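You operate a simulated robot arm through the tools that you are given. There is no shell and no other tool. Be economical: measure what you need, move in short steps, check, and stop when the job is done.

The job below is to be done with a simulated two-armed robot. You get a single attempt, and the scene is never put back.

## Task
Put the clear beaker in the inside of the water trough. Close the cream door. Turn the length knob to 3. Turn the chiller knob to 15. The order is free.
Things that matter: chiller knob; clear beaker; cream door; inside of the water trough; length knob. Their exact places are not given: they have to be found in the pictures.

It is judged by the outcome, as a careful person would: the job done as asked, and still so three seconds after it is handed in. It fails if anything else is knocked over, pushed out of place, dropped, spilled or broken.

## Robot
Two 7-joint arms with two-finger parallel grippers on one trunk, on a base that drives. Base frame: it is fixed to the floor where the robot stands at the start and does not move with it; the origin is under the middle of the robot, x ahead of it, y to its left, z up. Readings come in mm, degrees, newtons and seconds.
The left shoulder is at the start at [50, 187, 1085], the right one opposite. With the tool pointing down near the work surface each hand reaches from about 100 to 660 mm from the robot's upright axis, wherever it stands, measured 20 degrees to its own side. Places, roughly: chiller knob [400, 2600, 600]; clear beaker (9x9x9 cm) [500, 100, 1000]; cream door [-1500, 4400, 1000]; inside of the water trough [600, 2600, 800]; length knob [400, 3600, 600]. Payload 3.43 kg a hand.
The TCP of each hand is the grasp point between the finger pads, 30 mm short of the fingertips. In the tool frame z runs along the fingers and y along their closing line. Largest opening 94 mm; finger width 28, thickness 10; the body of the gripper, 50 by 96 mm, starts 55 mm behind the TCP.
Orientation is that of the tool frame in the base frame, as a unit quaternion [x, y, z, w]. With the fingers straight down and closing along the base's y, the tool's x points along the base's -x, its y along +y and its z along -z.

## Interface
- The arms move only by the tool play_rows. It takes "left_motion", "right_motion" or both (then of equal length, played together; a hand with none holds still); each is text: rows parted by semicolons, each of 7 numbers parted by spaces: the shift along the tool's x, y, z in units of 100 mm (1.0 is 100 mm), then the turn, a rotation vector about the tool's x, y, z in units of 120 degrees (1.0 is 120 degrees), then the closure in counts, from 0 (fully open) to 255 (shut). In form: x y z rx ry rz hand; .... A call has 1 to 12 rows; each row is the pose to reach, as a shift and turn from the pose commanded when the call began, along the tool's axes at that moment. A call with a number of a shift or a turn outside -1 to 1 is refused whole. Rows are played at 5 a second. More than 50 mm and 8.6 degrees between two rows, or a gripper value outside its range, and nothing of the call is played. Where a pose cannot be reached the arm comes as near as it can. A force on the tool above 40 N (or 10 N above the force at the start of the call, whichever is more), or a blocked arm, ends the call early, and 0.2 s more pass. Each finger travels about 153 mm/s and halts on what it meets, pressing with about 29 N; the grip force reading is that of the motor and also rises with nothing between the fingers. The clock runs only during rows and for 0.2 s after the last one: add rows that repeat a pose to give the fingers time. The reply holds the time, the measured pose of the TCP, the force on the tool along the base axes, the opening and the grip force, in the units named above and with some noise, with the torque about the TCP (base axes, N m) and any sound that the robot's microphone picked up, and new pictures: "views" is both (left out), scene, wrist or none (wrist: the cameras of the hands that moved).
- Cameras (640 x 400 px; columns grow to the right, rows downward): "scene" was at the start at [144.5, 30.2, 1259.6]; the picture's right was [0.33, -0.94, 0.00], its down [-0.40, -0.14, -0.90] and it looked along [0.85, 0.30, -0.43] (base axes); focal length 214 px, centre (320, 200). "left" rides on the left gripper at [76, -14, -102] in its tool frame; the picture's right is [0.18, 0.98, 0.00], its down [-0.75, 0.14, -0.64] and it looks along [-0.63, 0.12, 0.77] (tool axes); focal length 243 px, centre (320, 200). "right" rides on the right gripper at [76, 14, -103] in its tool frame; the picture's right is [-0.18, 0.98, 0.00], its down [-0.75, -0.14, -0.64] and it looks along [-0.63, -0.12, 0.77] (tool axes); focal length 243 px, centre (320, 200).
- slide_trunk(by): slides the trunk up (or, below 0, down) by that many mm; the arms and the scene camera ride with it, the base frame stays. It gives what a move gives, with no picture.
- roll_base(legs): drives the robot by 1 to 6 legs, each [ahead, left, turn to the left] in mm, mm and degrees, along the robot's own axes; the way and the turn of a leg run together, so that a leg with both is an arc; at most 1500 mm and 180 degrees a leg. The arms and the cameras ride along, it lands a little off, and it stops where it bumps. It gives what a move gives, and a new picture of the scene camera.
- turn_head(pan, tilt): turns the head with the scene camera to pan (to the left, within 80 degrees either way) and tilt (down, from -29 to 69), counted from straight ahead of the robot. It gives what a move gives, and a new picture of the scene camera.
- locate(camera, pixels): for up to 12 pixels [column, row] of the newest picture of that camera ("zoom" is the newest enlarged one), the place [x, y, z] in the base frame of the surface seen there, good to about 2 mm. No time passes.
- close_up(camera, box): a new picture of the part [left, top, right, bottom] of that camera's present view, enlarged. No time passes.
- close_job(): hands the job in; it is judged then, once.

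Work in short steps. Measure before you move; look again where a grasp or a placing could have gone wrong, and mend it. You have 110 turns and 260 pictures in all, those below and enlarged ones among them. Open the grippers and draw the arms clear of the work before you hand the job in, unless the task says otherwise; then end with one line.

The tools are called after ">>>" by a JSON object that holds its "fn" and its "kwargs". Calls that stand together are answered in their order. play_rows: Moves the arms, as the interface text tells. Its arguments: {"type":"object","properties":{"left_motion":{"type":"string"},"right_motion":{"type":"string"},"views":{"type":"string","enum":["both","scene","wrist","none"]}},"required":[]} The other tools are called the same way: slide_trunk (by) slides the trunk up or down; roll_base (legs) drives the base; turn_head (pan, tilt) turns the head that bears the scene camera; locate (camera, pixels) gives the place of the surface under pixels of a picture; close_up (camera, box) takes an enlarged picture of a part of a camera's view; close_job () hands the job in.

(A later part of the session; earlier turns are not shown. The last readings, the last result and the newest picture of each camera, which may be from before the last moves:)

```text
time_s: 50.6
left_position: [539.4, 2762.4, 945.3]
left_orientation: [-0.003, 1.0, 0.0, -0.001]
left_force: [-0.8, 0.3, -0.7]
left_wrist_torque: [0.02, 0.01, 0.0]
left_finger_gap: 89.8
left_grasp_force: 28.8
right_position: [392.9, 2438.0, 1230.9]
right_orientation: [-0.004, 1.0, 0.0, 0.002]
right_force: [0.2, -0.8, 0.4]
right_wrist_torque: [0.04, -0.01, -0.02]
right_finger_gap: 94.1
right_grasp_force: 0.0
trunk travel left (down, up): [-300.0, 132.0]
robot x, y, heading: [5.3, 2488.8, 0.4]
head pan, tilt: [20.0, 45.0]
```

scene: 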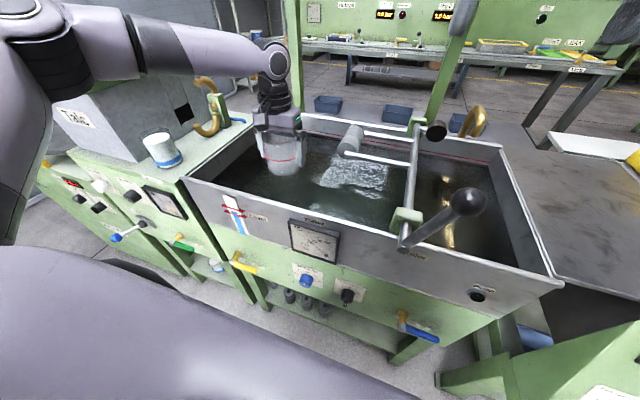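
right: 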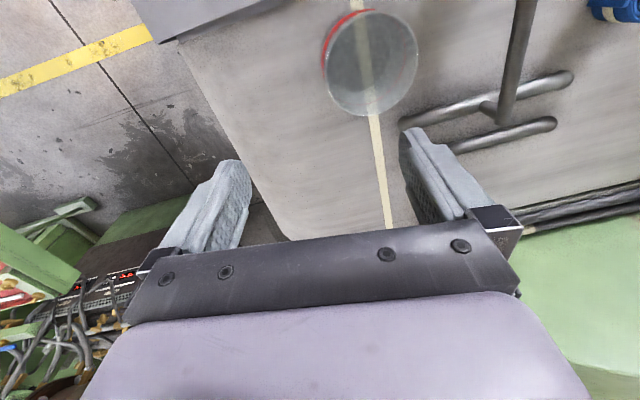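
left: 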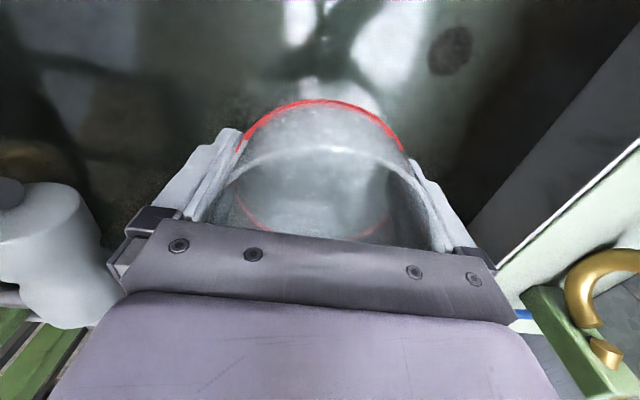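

Lower in small steps, watching for contact near the water level (TCP≈908).

>>> {"fn": "play_rows", "kwargs": {"left_motion": "0 0 0.15 0 0 0 40; 0 0 0.28 0 0 0 40; 0 0 0.34 0 0 0 40; 0 0 0.4 0 0 0 40; 0 0 0.45 0 0 0 40; 0 0 0.5 0 0 0 40; 0 0 0.5 0 0 0 40", "views": "wrist"}}

```text
time_s: 52.2
left_position: [538.6, 2762.4, 897.2]
left_orientation: [-0.003, 1.0, 0.0, 0.001]
left_force: [-0.3, 0.7, -1.5]
left_wrist_torque: [0.0, 0.0, 0.0]
left_finger_gap: 89.4
left_grasp_force: 28.9
right_position: [392.8, 2437.8, 1231.2]
right_orientation: [-0.005, 1.0, -0.001, 0.002]
right_force: [0.4, -0.5, 0.0]
right_wrist_torque: [-0.03, -0.04, -0.01]
right_finger_gap: 93.9
right_grasp_force: 0.0
trunk travel left (down, up): [-300.0, 132.0]
robot x, y, heading: [7.9, 2489.3, 0.4]
head pan, tilt: [20.0, 45.0]
```

left: 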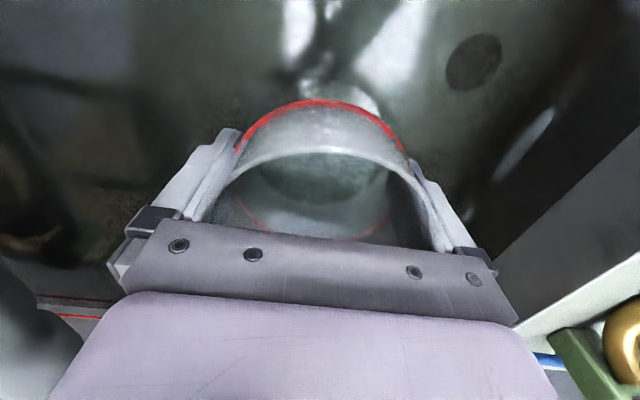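

The beaker goes through the water surface; keep descending slowly until it touches the floor.

>>> {"fn": "play_rows", "kwargs": {"left_motion": "0 0 0.1 0 0 0 40; 0 0 0.2 0 0 0 40; 0 0 0.27 0 0 0 40; 0 0 0.34 0 0 0 40; 0 0 0.41 0 0 0 40; 0 0 0.48 0 0 0 40; 0 0 0.48 0 0 0 40", "views": "both"}}

```text
time_s: 53.8
left_position: [526.3, 2770.7, 857.9]
left_orientation: [-0.002, 1.0, -0.002, 0.0]
left_force: [0.3, 0.3, -0.8]
left_wrist_torque: [-0.03, 0.01, 0.0]
left_finger_gap: 89.5
left_grasp_force: 28.6
left hand out of reach, approached as far as the arm can: row 1, 2, 3, 4, 5, 6, 7
right_position: [392.0, 2436.9, 1231.8]
right_orientation: [-0.005, 1.0, 0.0, 0.003]
right_force: [-0.5, 0.4, 0.2]
right_wrist_torque: [0.04, -0.01, -0.01]
right_finger_gap: 94.3
right_grasp_force: 0.0
trunk travel left (down, up): [-300.0, 132.0]
robot x, y, heading: [2.5, 2486.9, 0.3]
head pan, tilt: [20.0, 45.0]
```

scene: 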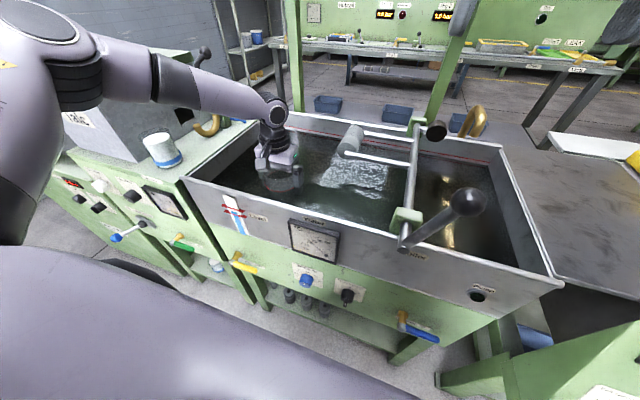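
left: 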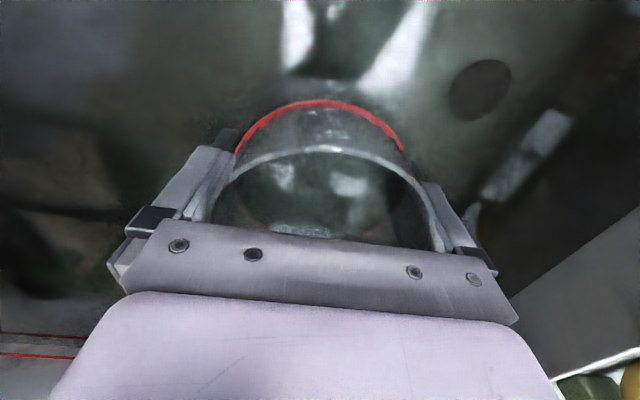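

Arm reach is exhausted; the trunk can lower the rest. First check arm-link clearance above the jar and talc box.

>>> {"fn": "locate", "kwargs": {"camera": "scene", "pixels": [[120, 105], [155, 85], [200, 100], [250, 115], [60, 100], [162, 150], [20, 200]]}}

```text
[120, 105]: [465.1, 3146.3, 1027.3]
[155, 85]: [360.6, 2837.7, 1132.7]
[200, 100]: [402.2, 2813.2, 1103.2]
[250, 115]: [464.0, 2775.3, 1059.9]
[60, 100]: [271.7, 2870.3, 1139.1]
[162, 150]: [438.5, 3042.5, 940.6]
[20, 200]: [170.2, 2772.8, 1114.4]
```

Lots of clearance. Lower the trunk 30 mm.

>>> {"fn": "slide_trunk", "kwargs": {"by": -30}}

```text
time_s: 54.6
left_position: [524.9, 2771.5, 827.6]
left_orientation: [-0.003, 1.0, 0.0, 0.001]
left_force: [0.4, 0.2, -1.1]
left_wrist_torque: [0.01, -0.02, -0.04]
left_finger_gap: 89.7
left_grasp_force: 29.2
right_position: [393.4, 2437.3, 1201.3]
right_orientation: [-0.004, 1.0, -0.001, 0.002]
right_force: [-0.6, 0.5, 0.4]
right_wrist_torque: [0.03, -0.01, 0.02]
right_finger_gap: 93.8
right_grasp_force: 0.0
trunk travel left (down, up): [-270.0, 162.0]
robot x, y, heading: [7.5, 2491.0, 0.3]
head pan, tilt: [20.0, 45.0]
```

No contact yet (bottom ≈777). Keep lowering in small steps.

>>> {"fn": "slide_trunk", "kwargs": {"by": -12}}

>>> {"fn": "slide_trunk", "kwargs": {"by": -8}}

>>> {"fn": "close_up", "kwargs": {"camera": "scene", "box": [180, 80, 400, 230]}}

```text
time_s: 55.2
left_position: [524.7, 2770.4, 816.8]
left_orientation: [-0.003, 1.0, 0.0, 0.001]
left_force: [-0.1, -0.2, -1.4]
left_wrist_torque: [-0.02, 0.0, -0.03]
left_finger_gap: 89.5
left_grasp_force: 28.9
right_position: [392.5, 2436.8, 1189.6]
right_orientation: [-0.005, 1.0, -0.001, 0.002]
right_force: [-0.2, -0.1, 0.5]
right_wrist_torque: [0.0, 0.01, 0.01]
right_finger_gap: 93.9
right_grasp_force: 0.0
trunk travel left (down, up): [-258.0, 174.0]
robot x, y, heading: [8.6, 2488.7, 0.4]
head pan, tilt: [20.0, 45.0]
```

```text
time_s: 55.7
left_position: [526.0, 2770.5, 813.1]
left_orientation: [-0.003, 1.0, 0.0, 0.006]
left_force: [-0.5, 4.9, 24.4]
left_wrist_torque: [0.37, -0.04, -0.02]
left_finger_gap: 90.0
left_grasp_force: 28.8
right_position: [390.5, 2436.7, 1182.7]
right_orientation: [-0.004, 1.0, 0.0, 0.002]
right_force: [0.3, -0.6, 0.3]
right_wrist_torque: [0.03, -0.02, 0.01]
right_finger_gap: 93.7
right_grasp_force: 0.0
trunk travel left (down, up): [-250.0, 182.0]
robot x, y, heading: [9.6, 2493.4, 0.0]
head pan, tilt: [20.0, 45.0]
```

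```text
2.67 times, centred on (290, 155) of scene
```

zoom: 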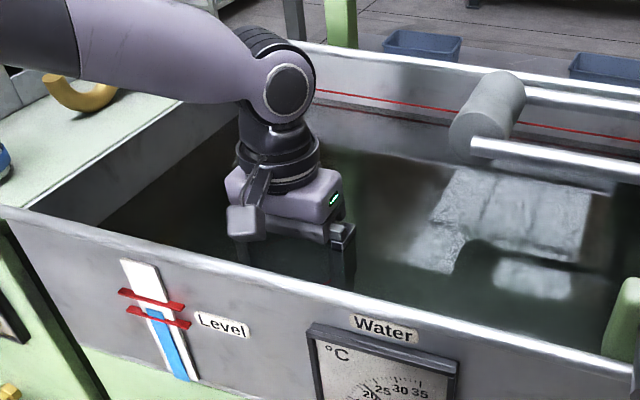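

Contact: 24 N upward at TCP z≈813, so the floor is at ≈763. Relieve the press by 3 mm of trunk, then release and rise.

>>> {"fn": "slide_trunk", "kwargs": {"by": 3}}

>>> {"fn": "play_rows", "kwargs": {"left_motion": "0 0 0 0 0 0 20; 0 0 0 0 0 0 0; 0 0 0 0 0 0 0; 0 0 0 0 0 0 0", "views": "wrist"}}

```text
time_s: 56.3
left_position: [526.0, 2770.9, 812.8]
left_orientation: [-0.003, 1.0, 0.0, 0.002]
left_force: [5.5, 2.5, 14.2]
left_wrist_torque: [0.24, -0.72, 0.02]
left_finger_gap: 89.6
left_grasp_force: 29.0
right_position: [393.2, 2436.9, 1186.1]
right_orientation: [-0.004, 1.0, -0.001, 0.002]
right_force: [-0.6, 0.4, -0.2]
right_wrist_torque: [0.02, -0.02, 0.01]
right_finger_gap: 94.3
right_grasp_force: 0.0
trunk travel left (down, up): [-253.0, 179.0]
robot x, y, heading: [5.1, 2492.3, 0.4]
head pan, tilt: [20.0, 45.0]
```

```text
time_s: 57.3
left_position: [525.0, 2772.0, 811.6]
left_orientation: [-0.003, 1.0, 0.0, 0.0]
left_force: [-0.3, 0.7, 0.2]
left_wrist_torque: [0.01, -0.02, 0.0]
left_finger_gap: 94.1
left_grasp_force: 0.1
right_position: [393.3, 2438.8, 1185.6]
right_orientation: [-0.004, 1.0, -0.001, 0.002]
right_force: [0.2, 0.5, 1.3]
right_wrist_torque: [0.02, 0.0, -0.01]
right_finger_gap: 93.8
right_grasp_force: 0.0
trunk travel left (down, up): [-253.0, 179.0]
robot x, y, heading: [9.0, 2491.9, 0.1]
head pan, tilt: [20.0, 45.0]
```

left: 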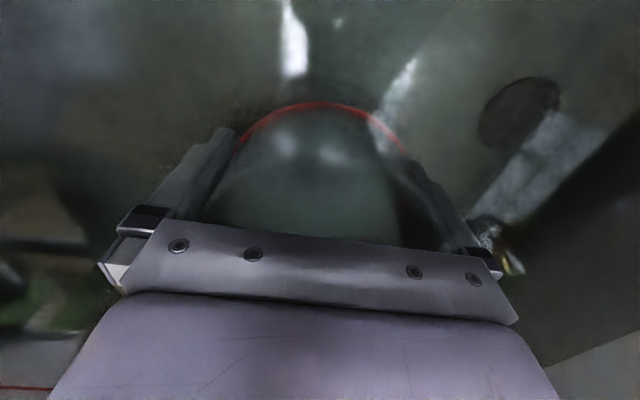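

Released. Rise purely vertically with the trunk by 120.

>>> {"fn": "slide_trunk", "kwargs": {"by": 120}}

>>> {"fn": "play_rows", "kwargs": {"left_motion": "0 0 -0.3 0 0 0 0; 0 0 -0.6 0 0 0 0; 0 0 -1 0 0 0 0; 0 0 -1 0 0 0 0", "views": "both"}}

```text
time_s: 58.8
left_position: [525.3, 2770.7, 930.5]
left_orientation: [-0.003, 1.0, 0.0, 0.0]
left_force: [-0.1, 0.6, -0.5]
left_wrist_torque: [-0.01, 0.02, 0.0]
left_finger_gap: 94.0
left_grasp_force: 0.1
right_position: [393.6, 2437.8, 1304.3]
right_orientation: [-0.005, 1.0, -0.001, 0.002]
right_force: [-0.1, 0.1, -0.1]
right_wrist_torque: [-0.01, 0.0, -0.01]
right_finger_gap: 93.7
right_grasp_force: 0.2
trunk travel left (down, up): [-373.0, 59.0]
robot x, y, heading: [8.1, 2491.3, 0.3]
head pan, tilt: [20.0, 45.0]
```

```text
time_s: 59.8
left_position: [524.5, 2771.4, 1030.8]
left_orientation: [-0.003, 1.0, 0.0, 0.0]
left_force: [0.1, 0.2, -0.3]
left_wrist_torque: [0.0, 0.01, -0.01]
left_finger_gap: 94.1
left_grasp_force: 0.2
right_position: [392.5, 2437.5, 1304.1]
right_orientation: [-0.004, 1.0, -0.001, 0.002]
right_force: [0.6, 0.5, -0.4]
right_wrist_torque: [0.01, -0.01, 0.0]
right_finger_gap: 94.0
right_grasp_force: 0.0
trunk travel left (down, up): [-373.0, 59.0]
robot x, y, heading: [11.2, 2486.0, 0.3]
head pan, tilt: [20.0, 45.0]
```

scene: 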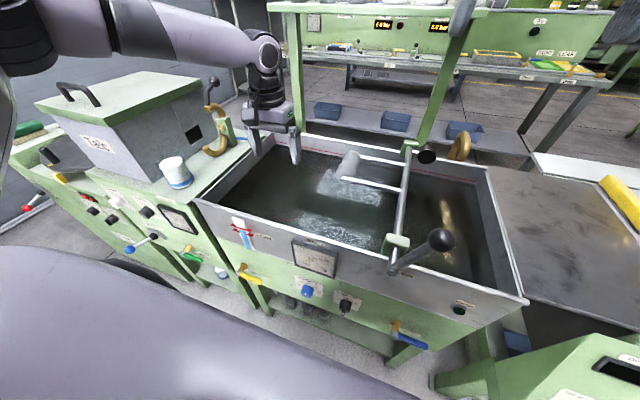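
left: 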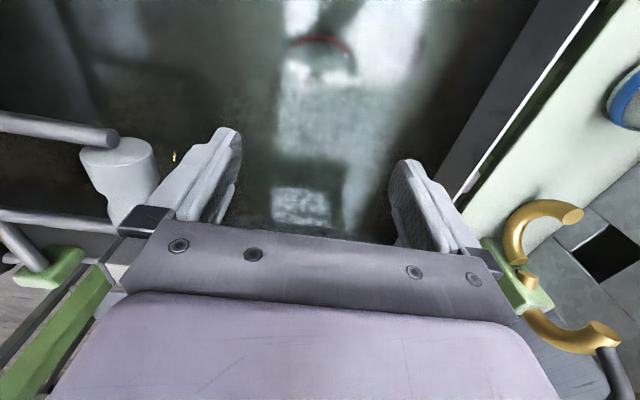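

The beaker stands upright on the bottom (red ring at left (320,45)). Now pull the left hand up and back, then reverse the base.

>>> {"fn": "play_rows", "kwargs": {"left_motion": "0 0 -0.4 0 0 0 0; 0.3 -0.1 -0.7 0 0 0 0; 0.7 -0.3 -0.7 0 0 0 0; 1.0 -0.5 -0.7 0 0 0 0; 1.0 -0.5 -0.7 0 0 0 0", "views": "none"}}

>>> {"fn": "roll_base", "kwargs": {"legs": [[-420, 0, 0]]}}

>>> {"fn": "play_rows", "kwargs": {"left_motion": "0.2 0 0 0 -0.07 0 0; 0.4 0 0 0 -0.14 0 0; 0.4 0 0 0 -0.21 0 0; 0.4 0 0 0 -0.28 0 0; 0.4 0 0 0 -0.35 0 0; 0.4 0 0 0 -0.42 0 0; 0.4 0 0 0 -0.49 0 0; 0.4 0 0 0 -0.56 0 0; 0.4 0 0 0 -0.63 0 0; 0.4 0 0 0 -0.70 0 0; 0.4 0 0 0 -0.75 0 0; 0.4 0 0 0 -0.75 0 0", "views": "both"}}

```text
time_s: 61.0
left_position: [425.0, 2722.2, 1101.2]
left_orientation: [-0.002, 1.0, -0.001, 0.001]
left_force: [0.3, 0.2, 0.0]
left_wrist_torque: [0.01, 0.01, 0.02]
left_finger_gap: 93.8
left_grasp_force: 0.1
right_position: [393.3, 2437.4, 1304.0]
right_orientation: [-0.004, 1.0, 0.0, 0.002]
right_force: [-0.8, 0.3, 0.6]
right_wrist_torque: [-0.02, -0.02, -0.02]
right_finger_gap: 94.1
right_grasp_force: 0.1
trunk travel left (down, up): [-373.0, 59.0]
robot x, y, heading: [6.3, 2488.5, 0.2]
head pan, tilt: [20.0, 45.0]
```

```text
time_s: 63.5
left_position: [6.0, 2718.4, 1100.5]
left_orientation: [0.0, 1.0, 0.0, 0.001]
left_force: [0.4, 0.5, 0.4]
left_wrist_torque: [-0.01, -0.03, -0.02]
left_finger_gap: 93.9
left_grasp_force: 0.1
right_position: [-28.4, 2434.9, 1304.6]
right_orientation: [-0.002, 1.0, -0.001, 0.001]
right_force: [0.1, -0.7, 0.2]
right_wrist_torque: [0.02, 0.01, 0.01]
right_finger_gap: 93.9
right_grasp_force: 0.1
trunk travel left (down, up): [-373.0, 59.0]
robot x, y, heading: [-410.4, 2489.6, 0.1]
head pan, tilt: [20.0, 45.0]
```

scene: 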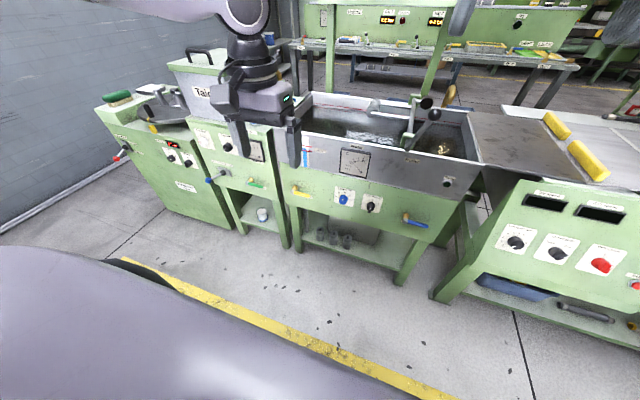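

```text
time_s: 66.2
left_position: [26.3, 2705.8, 1072.3]
left_orientation: [-0.001, 0.706, -0.001, 0.708]
left_force: [0.7, 0.8, -0.4]
left_wrist_torque: [0.01, 0.04, 0.03]
left_finger_gap: 94.4
left_grasp_force: 0.0
left hand out of reach, approached as far as the arm can: row 6, 7, 8, 9, 10, 11, 12
right_position: [-28.2, 2434.8, 1304.5]
right_orientation: [-0.002, 1.0, -0.001, 0.002]
right_force: [-0.2, -0.1, 0.6]
right_wrist_torque: [0.03, 0.03, -0.01]
right_finger_gap: 94.3
right_grasp_force: 0.1
trunk travel left (down, up): [-373.0, 59.0]
robot x, y, heading: [-412.8, 2486.2, 0.1]
head pan, tilt: [20.0, 45.0]
```

scene: 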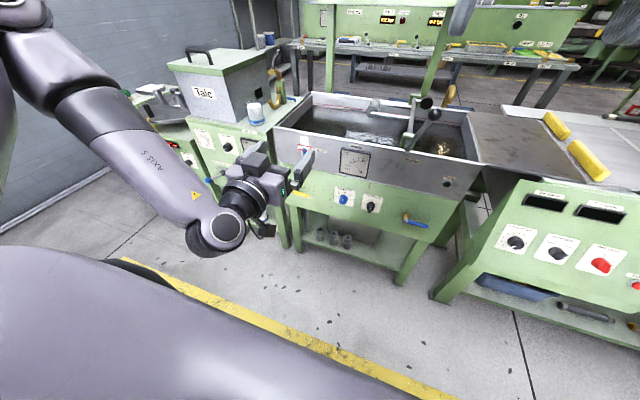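
left: 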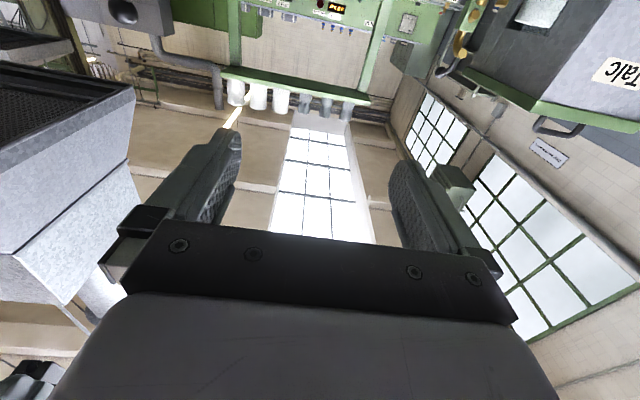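

Hand now faces forward. Take a close look at the chiller knob and its panel, and measure.

>>> {"fn": "close_up", "kwargs": {"camera": "scene", "box": [310, 140, 420, 230]}}

>>> {"fn": "locate", "kwargs": {"camera": "scene", "pixels": [[344, 200], [335, 190], [352, 190], [335, 204], [352, 207], [320, 183], [370, 207], [400, 218], [345, 178], [345, 218]]}}

```text
4.44 times, centred on (365, 185) of scene
```

zoom: 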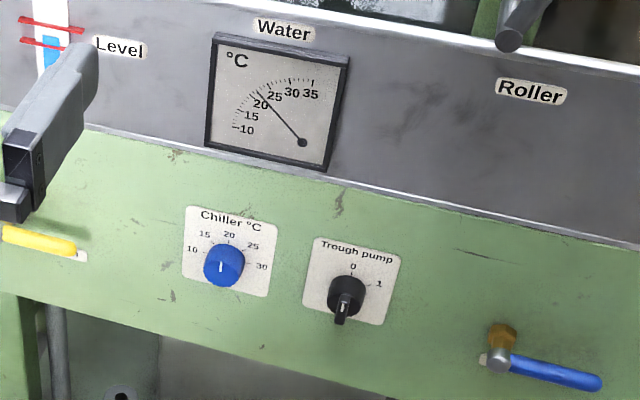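

```text
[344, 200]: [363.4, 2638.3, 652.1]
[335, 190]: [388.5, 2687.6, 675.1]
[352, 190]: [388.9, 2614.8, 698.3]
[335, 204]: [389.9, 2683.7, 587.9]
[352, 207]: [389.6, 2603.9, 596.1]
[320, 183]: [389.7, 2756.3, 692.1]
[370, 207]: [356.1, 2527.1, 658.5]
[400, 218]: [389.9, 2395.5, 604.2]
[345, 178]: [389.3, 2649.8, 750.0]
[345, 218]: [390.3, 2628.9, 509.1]
```

The panel is vertical at x=390 and the knob front is at x≈362. Lower the trunk for access and a straighter view.

>>> {"fn": "slide_trunk", "kwargs": {"by": -370}}

>>> {"fn": "turn_head", "kwargs": {"pan": 12, "tilt": 25}}

>>> {"fn": "close_up", "kwargs": {"camera": "scene", "box": [280, 150, 400, 225]}}

```text
time_s: 69.7
left_position: [26.0, 2705.4, 701.7]
left_orientation: [0.0, 0.706, 0.0, 0.708]
left_force: [0.4, -1.4, -0.4]
left_wrist_torque: [0.02, -0.01, -0.06]
left_finger_gap: 93.9
left_grasp_force: 0.1
right_position: [-28.2, 2434.7, 933.7]
right_orientation: [-0.002, 1.0, -0.001, 0.002]
right_force: [0.9, 0.1, 0.2]
right_wrist_torque: [0.02, 0.0, -0.03]
right_finger_gap: 94.2
right_grasp_force: 0.0
trunk travel left (down, up): [-3.0, 429.0]
robot x, y, heading: [-411.2, 2489.1, 0.1]
head pan, tilt: [20.0, 45.0]
```

```text
time_s: 70.6
left_position: [26.6, 2704.6, 700.9]
left_orientation: [-0.001, 0.706, 0.0, 0.708]
left_force: [0.1, -0.1, 0.6]
left_wrist_torque: [-0.01, 0.0, -0.02]
left_finger_gap: 93.9
left_grasp_force: 0.0
right_position: [-27.2, 2434.2, 934.6]
right_orientation: [-0.002, 1.0, 0.0, 0.002]
right_force: [-0.5, -0.8, 0.2]
right_wrist_torque: [-0.01, 0.01, -0.02]
right_finger_gap: 94.3
right_grasp_force: 0.0
trunk travel left (down, up): [-3.0, 429.0]
robot x, y, heading: [-413.9, 2487.4, -0.1]
head pan, tilt: [12.0, 25.0]
```

scene: 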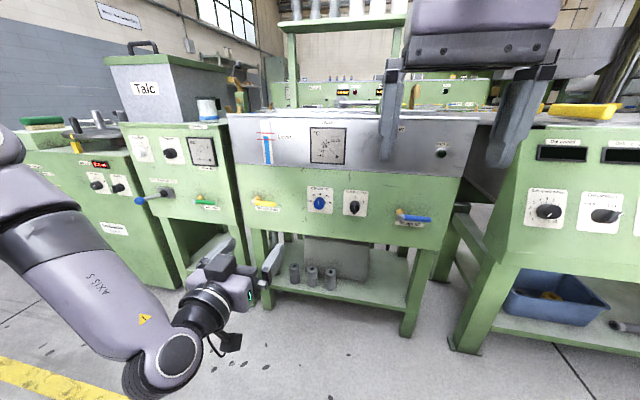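

```text
5.33 times, centred on (340, 188) of scene
```

zoom: 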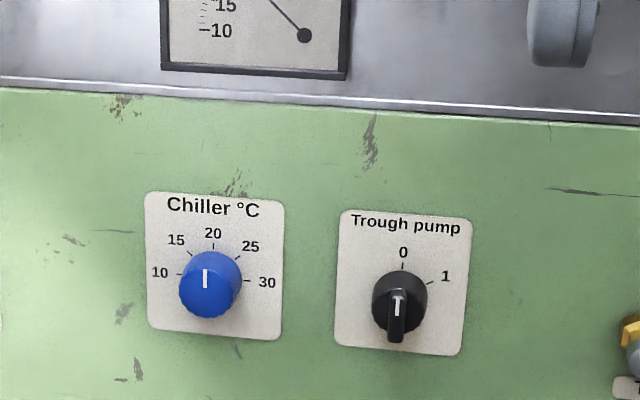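

The pointer seems at 20 (white line upward from the face centre). I measure the knob, then will bring the left hand in front of it.

>>> {"fn": "locate", "kwargs": {"camera": "zoom", "pixels": [[205, 280], [207, 290], [183, 288], [236, 290], [208, 312], [208, 262], [205, 268], [205, 290], [397, 305], [180, 274], [248, 281], [213, 246]]}}

>>> {"fn": "close_up", "kwargs": {"camera": "scene", "box": [305, 185, 337, 217]}}

```text
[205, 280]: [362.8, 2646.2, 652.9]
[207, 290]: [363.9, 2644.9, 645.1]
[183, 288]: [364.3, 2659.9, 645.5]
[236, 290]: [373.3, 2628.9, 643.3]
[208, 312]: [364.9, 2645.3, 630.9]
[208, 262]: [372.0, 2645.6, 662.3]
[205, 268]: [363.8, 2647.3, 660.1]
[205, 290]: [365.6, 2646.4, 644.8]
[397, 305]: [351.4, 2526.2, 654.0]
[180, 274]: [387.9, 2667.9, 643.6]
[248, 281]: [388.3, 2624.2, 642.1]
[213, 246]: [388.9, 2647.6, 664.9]
```

```text
12.50 times, centred on (321, 201) of scene
```

zoom: 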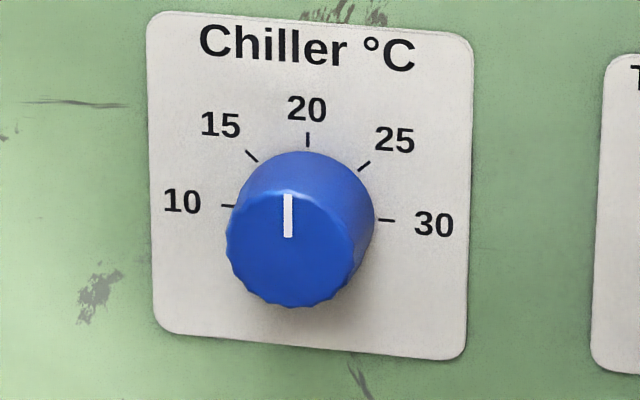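

Confirmed: at 20, 45° counter-clockwise needed; centre ≈(y 2646, z 643). Shift the left hand to that line and pull the right hand back to avoid the roller lever.

>>> {"fn": "play_rows", "kwargs": {"left_motion": "0.2 -0.2 0 0 0 0 0; 0.4 -0.4 0 0 0 0 0; 0.58 -0.59 0 0 0 0 0; 0.58 -0.59 0 0 0 0 0", "right_motion": "0.3 -0.1 0 0 0 0 0; 0.6 -0.2 0 0 0 0 0; 0.9 -0.3 0 0 0 0 0; 0.9 -0.3 0 0 0 0 0", "views": "scene"}}

```text
time_s: 71.6
left_position: [30.3, 2683.6, 679.7]
left_orientation: [0.001, 0.708, 0.001, 0.706]
left_force: [0.2, -0.1, 0.0]
left_wrist_torque: [0.04, 0.01, -0.01]
left_finger_gap: 94.1
left_grasp_force: 0.1
left hand out of reach, approached as far as the arm can: row 2, 3, 4
right_position: [-115.7, 2402.1, 936.9]
right_orientation: [0.0, 1.0, 0.0, 0.001]
right_force: [21.0, -7.2, 9.6]
right_wrist_torque: [0.8, 3.05, 0.49]
right_finger_gap: 94.0
right_grasp_force: 0.0
trunk travel left (down, up): [-3.0, 429.0]
robot x, y, heading: [-411.4, 2485.2, 0.3]
head pan, tilt: [12.0, 25.0]
```

scene: 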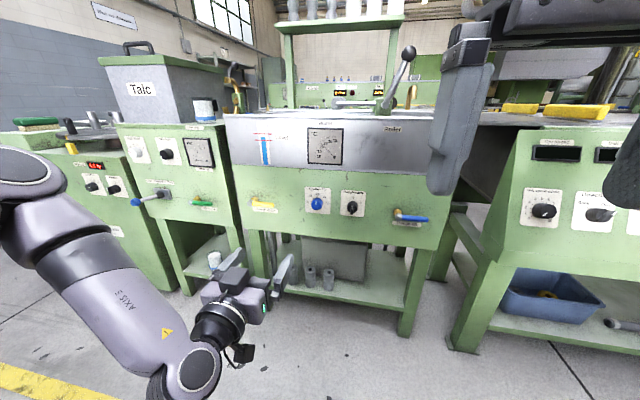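

The right hand shows 21 N, probably touching the robot's own body. Ease it forward and right 40 mm.

>>> {"fn": "play_rows", "kwargs": {"right_motion": "-0.2 -0.1 0 0 0 0 0; -0.4 -0.3 0 0 0 0 0; -0.4 -0.3 0 0 0 0 0", "views": "scene"}}

```text
time_s: 72.4
left_position: [29.3, 2682.2, 680.5]
left_orientation: [0.001, 0.707, 0.0, 0.707]
left_force: [0.4, 0.4, -0.9]
left_wrist_torque: [-0.01, 0.02, 0.04]
left_finger_gap: 93.8
left_grasp_force: 0.1
right_position: [-76.6, 2374.5, 936.8]
right_orientation: [-0.002, 1.0, -0.001, 0.003]
right_force: [0.1, -0.5, 0.4]
right_wrist_torque: [0.03, 0.01, -0.02]
right_finger_gap: 93.9
right_grasp_force: 0.1
trunk travel left (down, up): [-3.0, 429.0]
robot x, y, heading: [-416.4, 2487.5, -0.1]
head pan, tilt: [12.0, 25.0]
```

scene: 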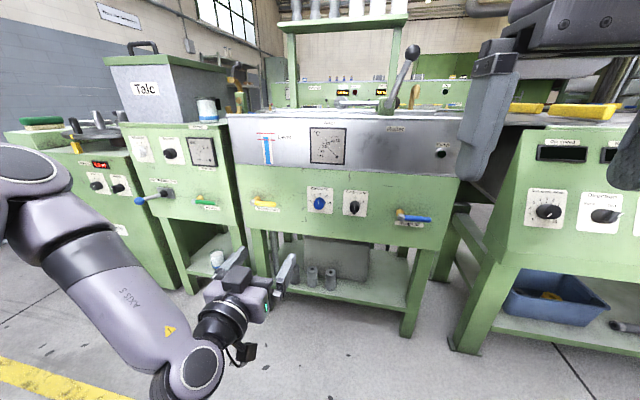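

Force gone. Now try the left hand further forward where reach is better: line up at y 2646, z 643.

>>> {"fn": "play_rows", "kwargs": {"left_motion": "0 0 0.4 0 0 0 0; 0.1 -0.1 0.8 0 0 0 0; 0.25 -0.25 0.9 0 0 0 0; 0.37 -0.36 0.9 0 0 0 0; 0.37 -0.36 0.9 0 0 0 0", "views": "none"}}

```text
time_s: 73.6
left_position: [116.8, 2685.4, 679.9]
left_orientation: [0.001, 0.707, -0.001, 0.707]
left_force: [-0.8, -0.2, 0.3]
left_wrist_torque: [0.03, -0.02, 0.01]
left_finger_gap: 93.9
left_grasp_force: 0.0
left hand out of reach, approached as far as the arm can: row 2, 3, 4, 5
right_position: [-78.1, 2374.0, 935.3]
right_orientation: [-0.002, 1.0, -0.001, 0.003]
right_force: [-0.2, 0.1, 0.1]
right_wrist_torque: [-0.01, -0.02, 0.03]
right_finger_gap: 94.1
right_grasp_force: 0.0
trunk travel left (down, up): [-3.0, 429.0]
robot x, y, heading: [-408.6, 2485.6, -0.1]
head pan, tilt: [12.0, 25.0]
```

Test the z direction alone, since the base can provide y.

>>> {"fn": "play_rows", "kwargs": {"left_motion": "0.2 0.2 0 0 0 0 0; 0.37 0.4 0 0 0 0 0; 0.37 0.4 0 0 0 0 0", "views": "scene"}}

```text
time_s: 74.4
left_position: [112.9, 2724.1, 644.1]
left_orientation: [-0.001, 0.708, -0.001, 0.706]
left_force: [-0.1, 0.1, 0.8]
left_wrist_torque: [-0.03, -0.01, -0.02]
left_finger_gap: 94.1
left_grasp_force: 0.2
right_position: [-77.6, 2373.3, 936.1]
right_orientation: [-0.003, 1.0, 0.0, 0.002]
right_force: [-0.6, -0.2, -0.3]
right_wrist_torque: [-0.03, -0.01, 0.03]
right_finger_gap: 94.1
right_grasp_force: 0.2
trunk travel left (down, up): [-3.0, 429.0]
robot x, y, heading: [-411.4, 2488.1, 0.1]
head pan, tilt: [12.0, 25.0]
```

scene: 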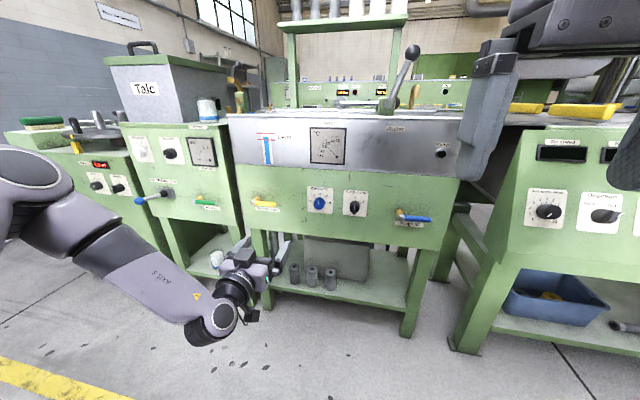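

z is reachable. Drive the base right 78 and forward 170, then test the wrist roll in free air.

>>> {"fn": "roll_base", "kwargs": {"legs": [[0, -78, 0], [170, 0, 0]]}}

>>> {"fn": "play_rows", "kwargs": {"left_motion": "0 0 0 0 0 -0.07 100; 0 0 0 0 0 -0.14 100; 0 0 0 0 0 -0.21 100; 0 0 0 0 0 -0.28 100; 0 0 0 0 0 -0.35 100; 0 0 0 0 0 -0.42 100; 0 0 0 0 0 -0.42 100", "views": "both"}}

```text
time_s: 76.8
left_position: [283.1, 2643.0, 644.4]
left_orientation: [0.002, 0.707, -0.002, 0.707]
left_force: [0.8, -0.5, 0.4]
left_wrist_torque: [0.0, 0.0, 0.03]
left_finger_gap: 94.1
left_grasp_force: 0.1
right_position: [91.6, 2293.5, 937.4]
right_orientation: [-0.002, 1.0, -0.001, 0.001]
right_force: [-0.5, 0.2, 0.2]
right_wrist_torque: [-0.01, 0.01, -0.02]
right_finger_gap: 93.9
right_grasp_force: 0.1
trunk travel left (down, up): [-3.0, 429.0]
robot x, y, heading: [-243.3, 2407.7, -0.4]
head pan, tilt: [12.0, 25.0]
```

scene: 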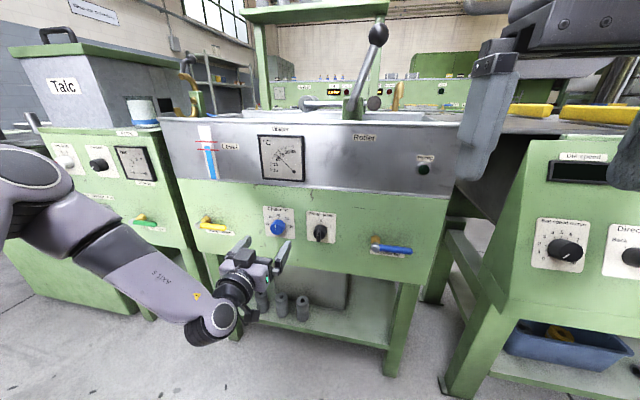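

```text
time_s: 78.4
left_position: [268.7, 2659.6, 697.6]
left_orientation: [-0.3, 0.641, -0.302, 0.638]
left_force: [0.1, -0.1, 0.1]
left_wrist_torque: [0.01, 0.02, -0.02]
left_finger_gap: 57.0
left_grasp_force: 0.0
left hand out of reach, approached as far as the arm can: row 4, 5, 6, 7
right_position: [92.6, 2294.3, 935.8]
right_orientation: [-0.001, 1.0, -0.002, 0.001]
right_force: [0.0, 0.6, -0.1]
right_wrist_torque: [-0.02, 0.01, 0.01]
right_finger_gap: 94.0
right_grasp_force: 0.0
trunk travel left (down, up): [-3.0, 429.0]
robot x, y, heading: [-246.5, 2407.0, -0.3]
head pan, tilt: [12.0, 25.0]
```

scene: 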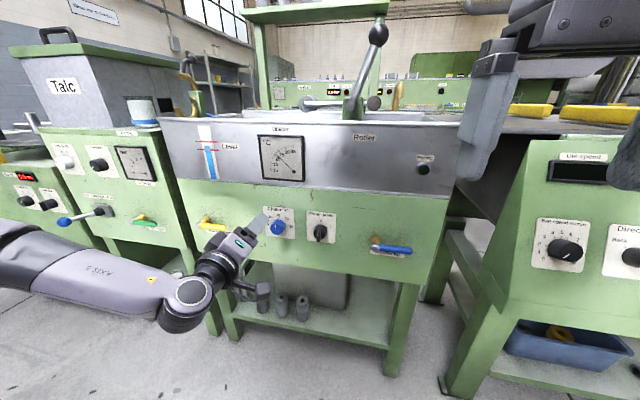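
left: 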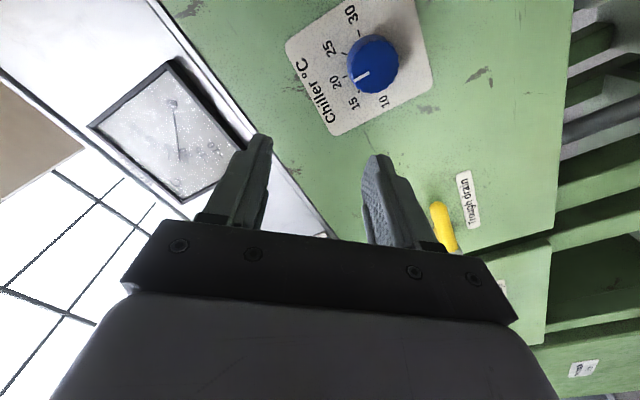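

Going −50° shifts position, so I'll use the positive side: start at about +40° and end near −5°. Rotate back to +40° in free air.

>>> {"fn": "play_rows", "kwargs": {"left_motion": "0 0 0 0 0 0.07 100; 0 0 0 0 0 0.14 100; 0 0 0 0 0 0.21 100; 0 0 0 0 0 0.28 100; 0 0 0 0 0 0.35 100; 0 0 0 0 0 0.42 100; 0 0 0 0 0 0.49 100; 0 0 0 0 0 0.56 100; 0 0 0 0 0 0.63 100; 0 0 0 0 0 0.70 100; 0 0 0 0 0 0.75 100;  0 0 0 0 0 0.75 100", "views": "wrist"}}

```text
time_s: 81.0
left_position: [269.1, 2659.4, 700.6]
left_orientation: [0.241, 0.665, 0.239, 0.665]
left_force: [-0.6, -0.4, 0.1]
left_wrist_torque: [0.01, 0.0, 0.01]
left_finger_gap: 57.3
left_grasp_force: 0.1
right_position: [91.5, 2292.5, 937.3]
right_orientation: [0.0, 1.0, -0.001, 0.003]
right_force: [-0.7, 0.3, -0.4]
right_wrist_torque: [-0.04, 0.01, -0.01]
right_finger_gap: 94.0
right_grasp_force: 0.0
trunk travel left (down, up): [-3.0, 429.0]
robot x, y, heading: [-243.7, 2409.4, -0.1]
head pan, tilt: [12.0, 25.0]
```

left: 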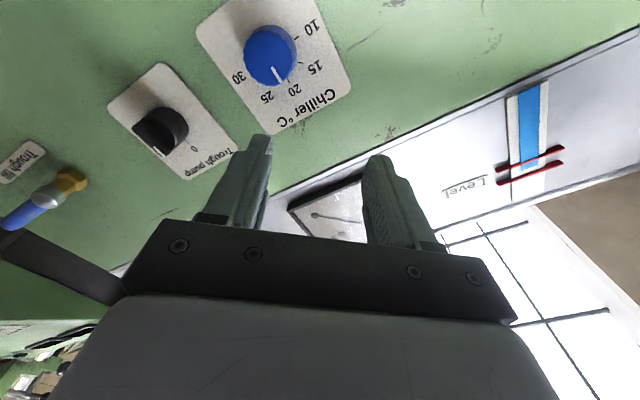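

Roll is +40°. Now shift to the knob axis (y 2646, z 643), staying back at x≈269.

>>> {"fn": "play_rows", "kwargs": {"left_motion": "0.18 -0.24 0 0 0 0 100; 0.355 -0.473 0 0 0 0 100; 0.355 -0.473 0 0 0 0 100", "views": "both"}}

```text
time_s: 81.8
left_position: [269.5, 2647.0, 640.0]
left_orientation: [0.239, 0.666, 0.238, 0.665]
left_force: [0.3, 0.4, -0.6]
left_wrist_torque: [-0.01, -0.04, -0.01]
left_finger_gap: 57.1
left_grasp_force: 0.0
right_position: [91.8, 2292.9, 936.8]
right_orientation: [-0.001, 1.0, -0.001, 0.002]
right_force: [-0.3, 0.9, -0.3]
right_wrist_torque: [-0.02, 0.01, 0.0]
right_finger_gap: 94.0
right_grasp_force: 0.1
trunk travel left (down, up): [-3.0, 429.0]
robot x, y, heading: [-244.4, 2411.2, 0.2]
head pan, tilt: [12.0, 25.0]
```

scene: 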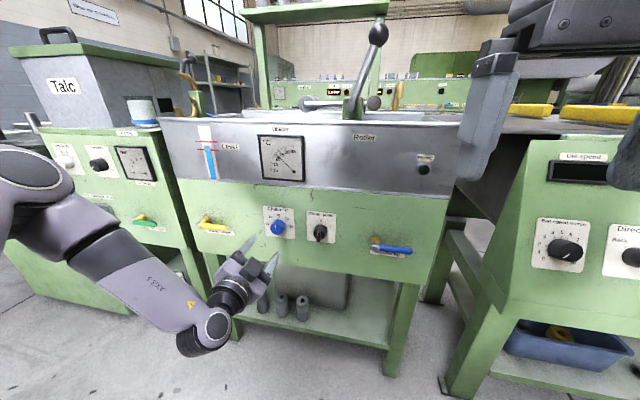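
left: 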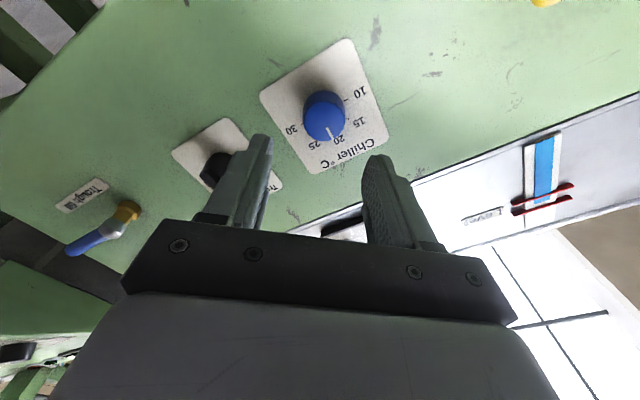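

Refine the knob centre with the wrist camera.

>>> {"fn": "locate", "kwargs": {"camera": "left", "pixels": [[323, 122], [308, 122], [340, 120], [324, 138], [322, 106], [346, 100], [303, 128], [349, 121], [331, 134]]}}

>>> {"fn": "close_up", "kwargs": {"camera": "left", "box": [240, 30, 400, 180]}}

```text
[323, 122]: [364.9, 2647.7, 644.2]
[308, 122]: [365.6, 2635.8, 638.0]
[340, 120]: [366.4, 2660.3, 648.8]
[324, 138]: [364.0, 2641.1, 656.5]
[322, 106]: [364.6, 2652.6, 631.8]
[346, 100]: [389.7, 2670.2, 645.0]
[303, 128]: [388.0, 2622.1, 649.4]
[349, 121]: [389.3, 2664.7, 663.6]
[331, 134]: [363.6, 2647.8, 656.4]
```

```text
2.67 times, centred on (320, 105) of left
```

zoom: 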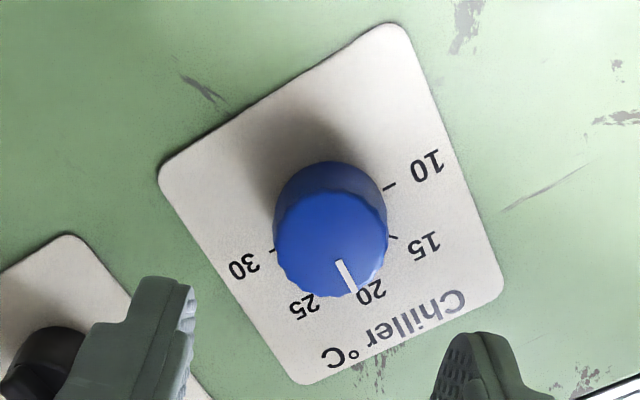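

Centre ≈(2647.5, 644.5). Approach to TCP x≈353 (tips ≈383, panel 389).

>>> {"fn": "play_rows", "kwargs": {"left_motion": "-0.02 0.03 0.25 0 0 0 100; -0.027 0.03 0.5 0 0 0 100; -0.027 0.03 0.7 0 0 0 100; -0.027 0.03 0.83 0 0 0 100; -0.027 0.03 0.83 0 0 0 100", "views": "wrist"}}

```text
time_s: 83.0
left_position: [347.3, 2653.0, 658.0]
left_orientation: [0.242, 0.666, 0.236, 0.664]
left_force: [-4.3, -5.4, -4.6]
left_wrist_torque: [-0.05, 0.21, -0.21]
left_finger_gap: 61.1
left_grasp_force: 3.5
left hand out of reach, approached as far as the arm can: row 2, 3, 4, 5
right_position: [92.6, 2292.8, 936.0]
right_orientation: [-0.001, 1.0, -0.001, 0.001]
right_force: [-0.4, 0.5, -0.4]
right_wrist_torque: [0.0, -0.02, -0.01]
right_finger_gap: 93.7
right_grasp_force: 0.1
trunk travel left (down, up): [-3.0, 429.0]
robot x, y, heading: [-243.1, 2409.5, -0.5]
head pan, tilt: [12.0, 25.0]
```

left: 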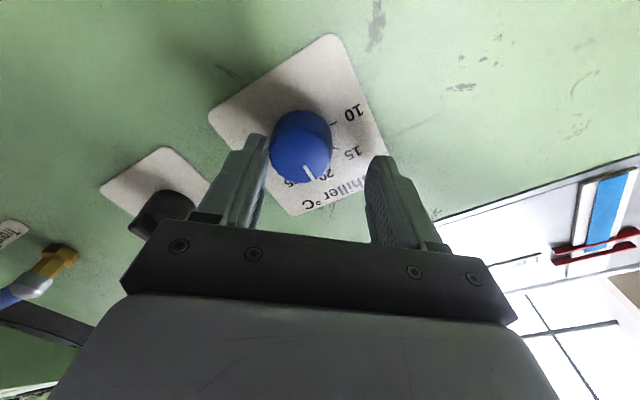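

The arm ran out of reach and drifted up. Retract straight back, and let the base bring it closer instead.

>>> {"fn": "play_rows", "kwargs": {"left_motion": "0 0 -0.3 0 0 0 90; 0 0 -0.6 0 0 0 90; 0.1 -0.12 -0.8 0 0 0 90; 0.1 -0.12 -0.8 0 0 0 90", "views": "none"}}

>>> {"fn": "roll_base", "kwargs": {"legs": [[90, 0, 0]]}}

```text
time_s: 84.0
left_position: [267.0, 2653.9, 643.8]
left_orientation: [0.241, 0.666, 0.238, 0.665]
left_force: [-0.8, 0.0, -0.3]
left_wrist_torque: [0.0, 0.03, 0.0]
left_finger_gap: 60.6
left_grasp_force: 0.1
right_position: [91.7, 2293.2, 935.7]
right_orientation: [0.0, 1.0, -0.001, 0.001]
right_force: [0.0, 0.5, -0.3]
right_wrist_torque: [0.04, -0.02, 0.05]
right_finger_gap: 94.3
right_grasp_force: 0.1
trunk travel left (down, up): [-3.0, 429.0]
robot x, y, heading: [-245.4, 2408.0, -0.0]
head pan, tilt: [12.0, 25.0]
```

```text
time_s: 85.1
left_position: [354.4, 2654.0, 643.5]
left_orientation: [0.241, 0.665, 0.238, 0.665]
left_force: [0.2, -0.4, 0.1]
left_wrist_torque: [-0.01, 0.01, 0.02]
left_finger_gap: 61.2
left_grasp_force: 0.2
right_position: [179.1, 2294.2, 937.3]
right_orientation: [-0.002, 1.0, -0.001, 0.001]
right_force: [-1.1, -0.2, 0.7]
right_wrist_torque: [0.0, 0.0, 0.0]
right_finger_gap: 93.8
right_grasp_force: 0.0
trunk travel left (down, up): [-3.0, 429.0]
robot x, y, heading: [-155.3, 2412.3, 0.2]
head pan, tilt: [12.0, 25.0]
```

scene: 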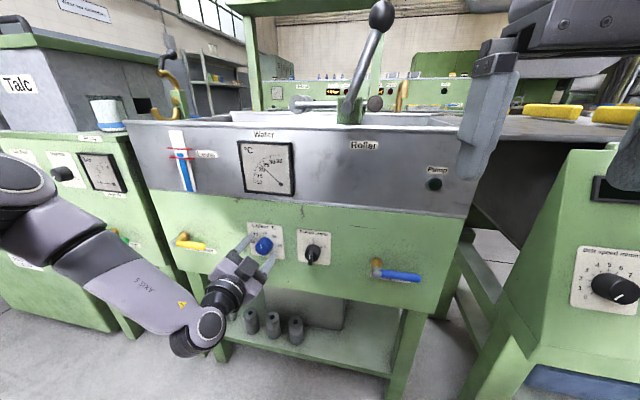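

At x=354, 6.5 mm left of centre. Shift to centre and look.

>>> {"fn": "play_rows", "kwargs": {"left_motion": "-0.049 -0.043 0 0 0 0 90; -0.049 -0.043 0 0 0 0 90", "views": "wrist"}}

```text
time_s: 85.7
left_position: [353.7, 2647.1, 644.6]
left_orientation: [0.24, 0.666, 0.238, 0.665]
left_force: [0.5, -0.6, -0.4]
left_wrist_torque: [0.0, 0.0, -0.01]
left_finger_gap: 60.9
left_grasp_force: 0.0
right_position: [181.1, 2294.6, 936.6]
right_orientation: [-0.001, 1.0, -0.002, 0.001]
right_force: [-0.7, 0.4, 0.6]
right_wrist_torque: [0.01, 0.02, 0.02]
right_finger_gap: 94.0
right_grasp_force: 0.0
trunk travel left (down, up): [-3.0, 429.0]
robot x, y, heading: [-156.0, 2409.6, -0.1]
head pan, tilt: [12.0, 25.0]
```

left: 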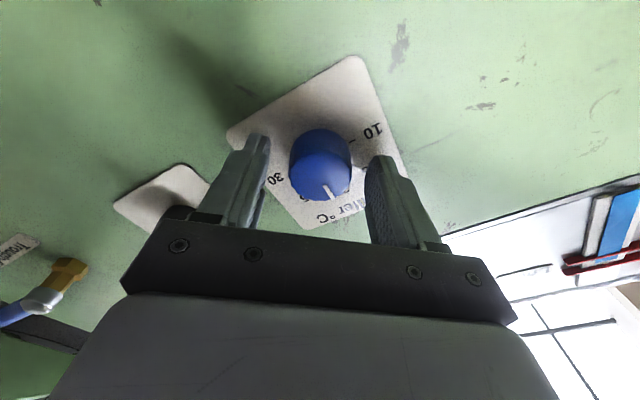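

Centred around the knob. Close on it.

>>> {"fn": "play_rows", "kwargs": {"left_motion": "0 0 0 0 0 0 130; 0 0 0 0 0 0 170; 0 0 0 0 0 0 190; 0 0 0 0 0 0 190", "views": "wrist"}}

```text
time_s: 86.7
left_position: [355.4, 2647.6, 643.5]
left_orientation: [0.24, 0.665, 0.239, 0.666]
left_force: [-0.3, 2.1, 1.7]
left_wrist_torque: [0.0, -0.01, 0.11]
left_finger_gap: 36.7
left_grasp_force: 44.7
right_position: [179.6, 2293.8, 935.9]
right_orientation: [-0.002, 1.0, -0.001, 0.001]
right_force: [-1.0, 0.9, 1.4]
right_wrist_torque: [-0.01, -0.01, -0.03]
right_finger_gap: 94.1
right_grasp_force: 0.0
trunk travel left (down, up): [-3.0, 429.0]
robot x, y, heading: [-151.9, 2407.9, -0.1]
head pan, tilt: [12.0, 25.0]
```

left: 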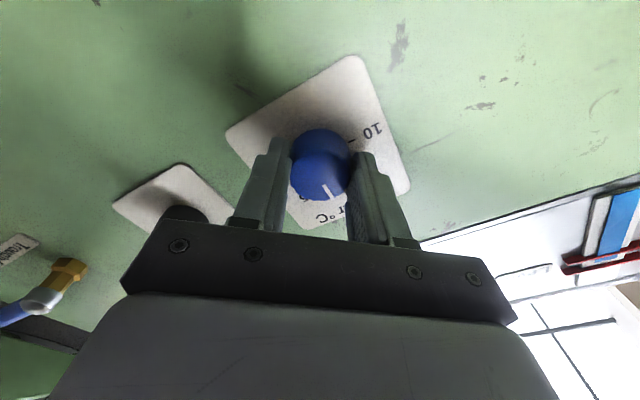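

Gripped (36.7 mm). Turn −45° about the tool axis (counter-clockwise seen from the front).

>>> {"fn": "play_rows", "kwargs": {"left_motion": "0 0 0 0 0 -0.06 190; 0 0 0 0 0 -0.12 190; 0 0 0 0 0 -0.18 190; 0 0 0 0 0 -0.24 190; 0 0 0 0 0 -0.30 190; 0 0 0 0 0 -0.36 190; 0 0 0 0 0 -0.375 190; 0 0 0 0 0 -0.375 190", "views": "both"}}

>>> {"fn": "close_up", "kwargs": {"camera": "left", "box": [220, 60, 420, 230]}}

```text
time_s: 88.5
left_position: [354.2, 2647.4, 644.6]
left_orientation: [-0.033, 0.707, -0.036, 0.706]
left_force: [9.9, -2.0, -0.6]
left_wrist_torque: [0.03, -0.3, 0.05]
left_finger_gap: 36.8
left_grasp_force: 44.7
right_position: [181.7, 2293.6, 935.6]
right_orientation: [-0.002, 1.0, -0.001, 0.001]
right_force: [-0.3, 1.0, 0.5]
right_wrist_torque: [0.0, 0.01, 0.01]
right_finger_gap: 93.8
right_grasp_force: 0.1
trunk travel left (down, up): [-3.0, 429.0]
robot x, y, heading: [-153.4, 2407.5, -0.2]
head pan, tilt: [12.0, 25.0]
```

scene: 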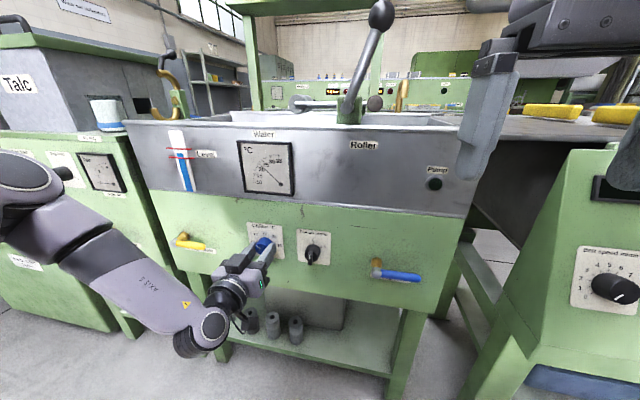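
left: 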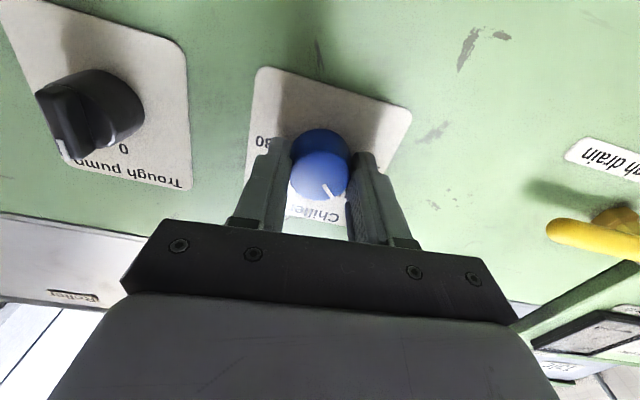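

```text
2.35 times, centred on (320, 145) of left
```

zoom: 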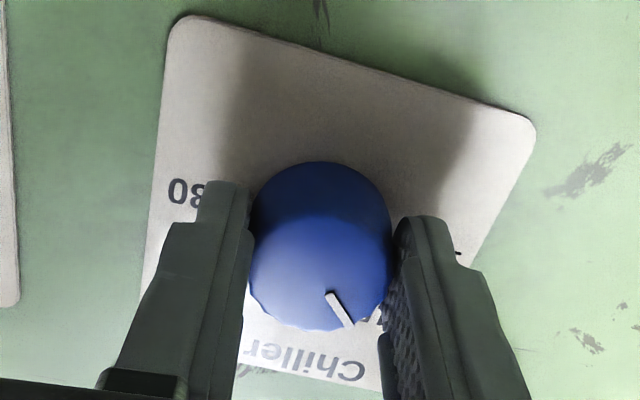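

It turned with the hand. Release, back off and verify.

>>> {"fn": "play_rows", "kwargs": {"left_motion": "0 0 0 0 0 0 150; 0 0 0 0 0 0 90; 0 0 0 0 0 0 90; 0 0 -0.3 0 0 0 90; 0 0 -0.7 0 0 0 90; 0 0 -0.95 0 0 0 90; 0 0 -0.95 0 0 0 90", "views": "wrist"}}

>>> {"fn": "close_up", "kwargs": {"camera": "left", "box": [260, 60, 380, 180]}}

>>> {"fn": "close_up", "kwargs": {"camera": "scene", "box": [235, 215, 295, 265]}}

```text
time_s: 90.1
left_position: [258.6, 2647.5, 646.2]
left_orientation: [-0.033, 0.707, -0.035, 0.705]
left_force: [0.7, -1.2, -0.3]
left_wrist_torque: [-0.01, 0.03, -0.01]
left_finger_gap: 60.9
left_grasp_force: 0.0
right_position: [179.3, 2293.2, 936.6]
right_orientation: [-0.002, 1.0, -0.001, 0.003]
right_force: [0.4, -0.1, 0.8]
right_wrist_torque: [0.02, -0.01, -0.01]
right_finger_gap: 94.2
right_grasp_force: 0.0
trunk travel left (down, up): [-3.0, 429.0]
robot x, y, heading: [-152.6, 2410.8, 0.2]
head pan, tilt: [12.0, 25.0]
```

left: 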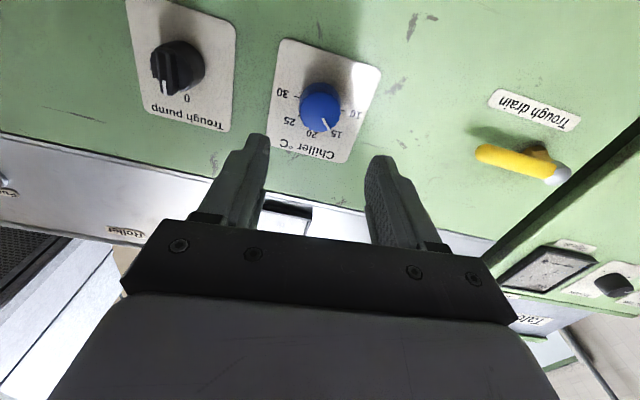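

```text
3.33 times, centred on (320, 120) of left
```

zoom: 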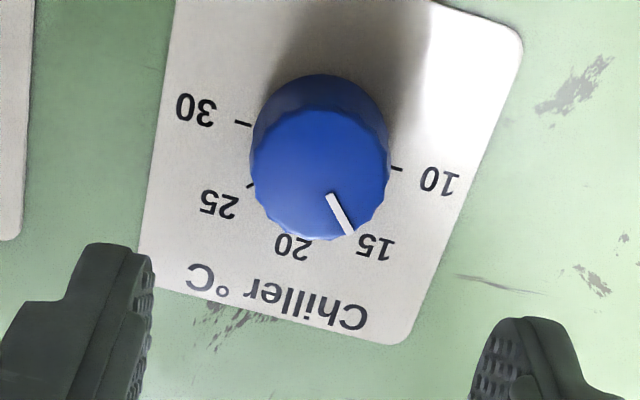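

```text
8.00 times, centred on (265, 240) of scene
```

zoom: 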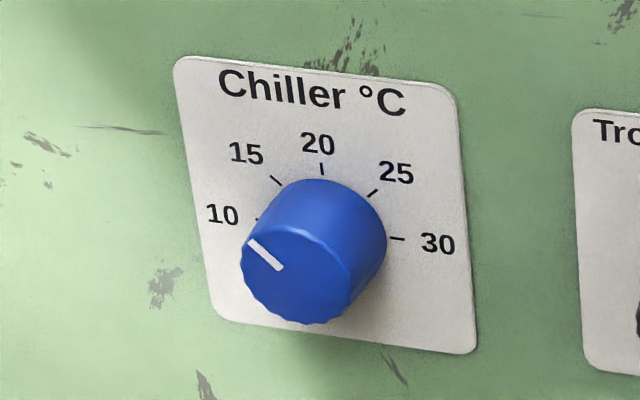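

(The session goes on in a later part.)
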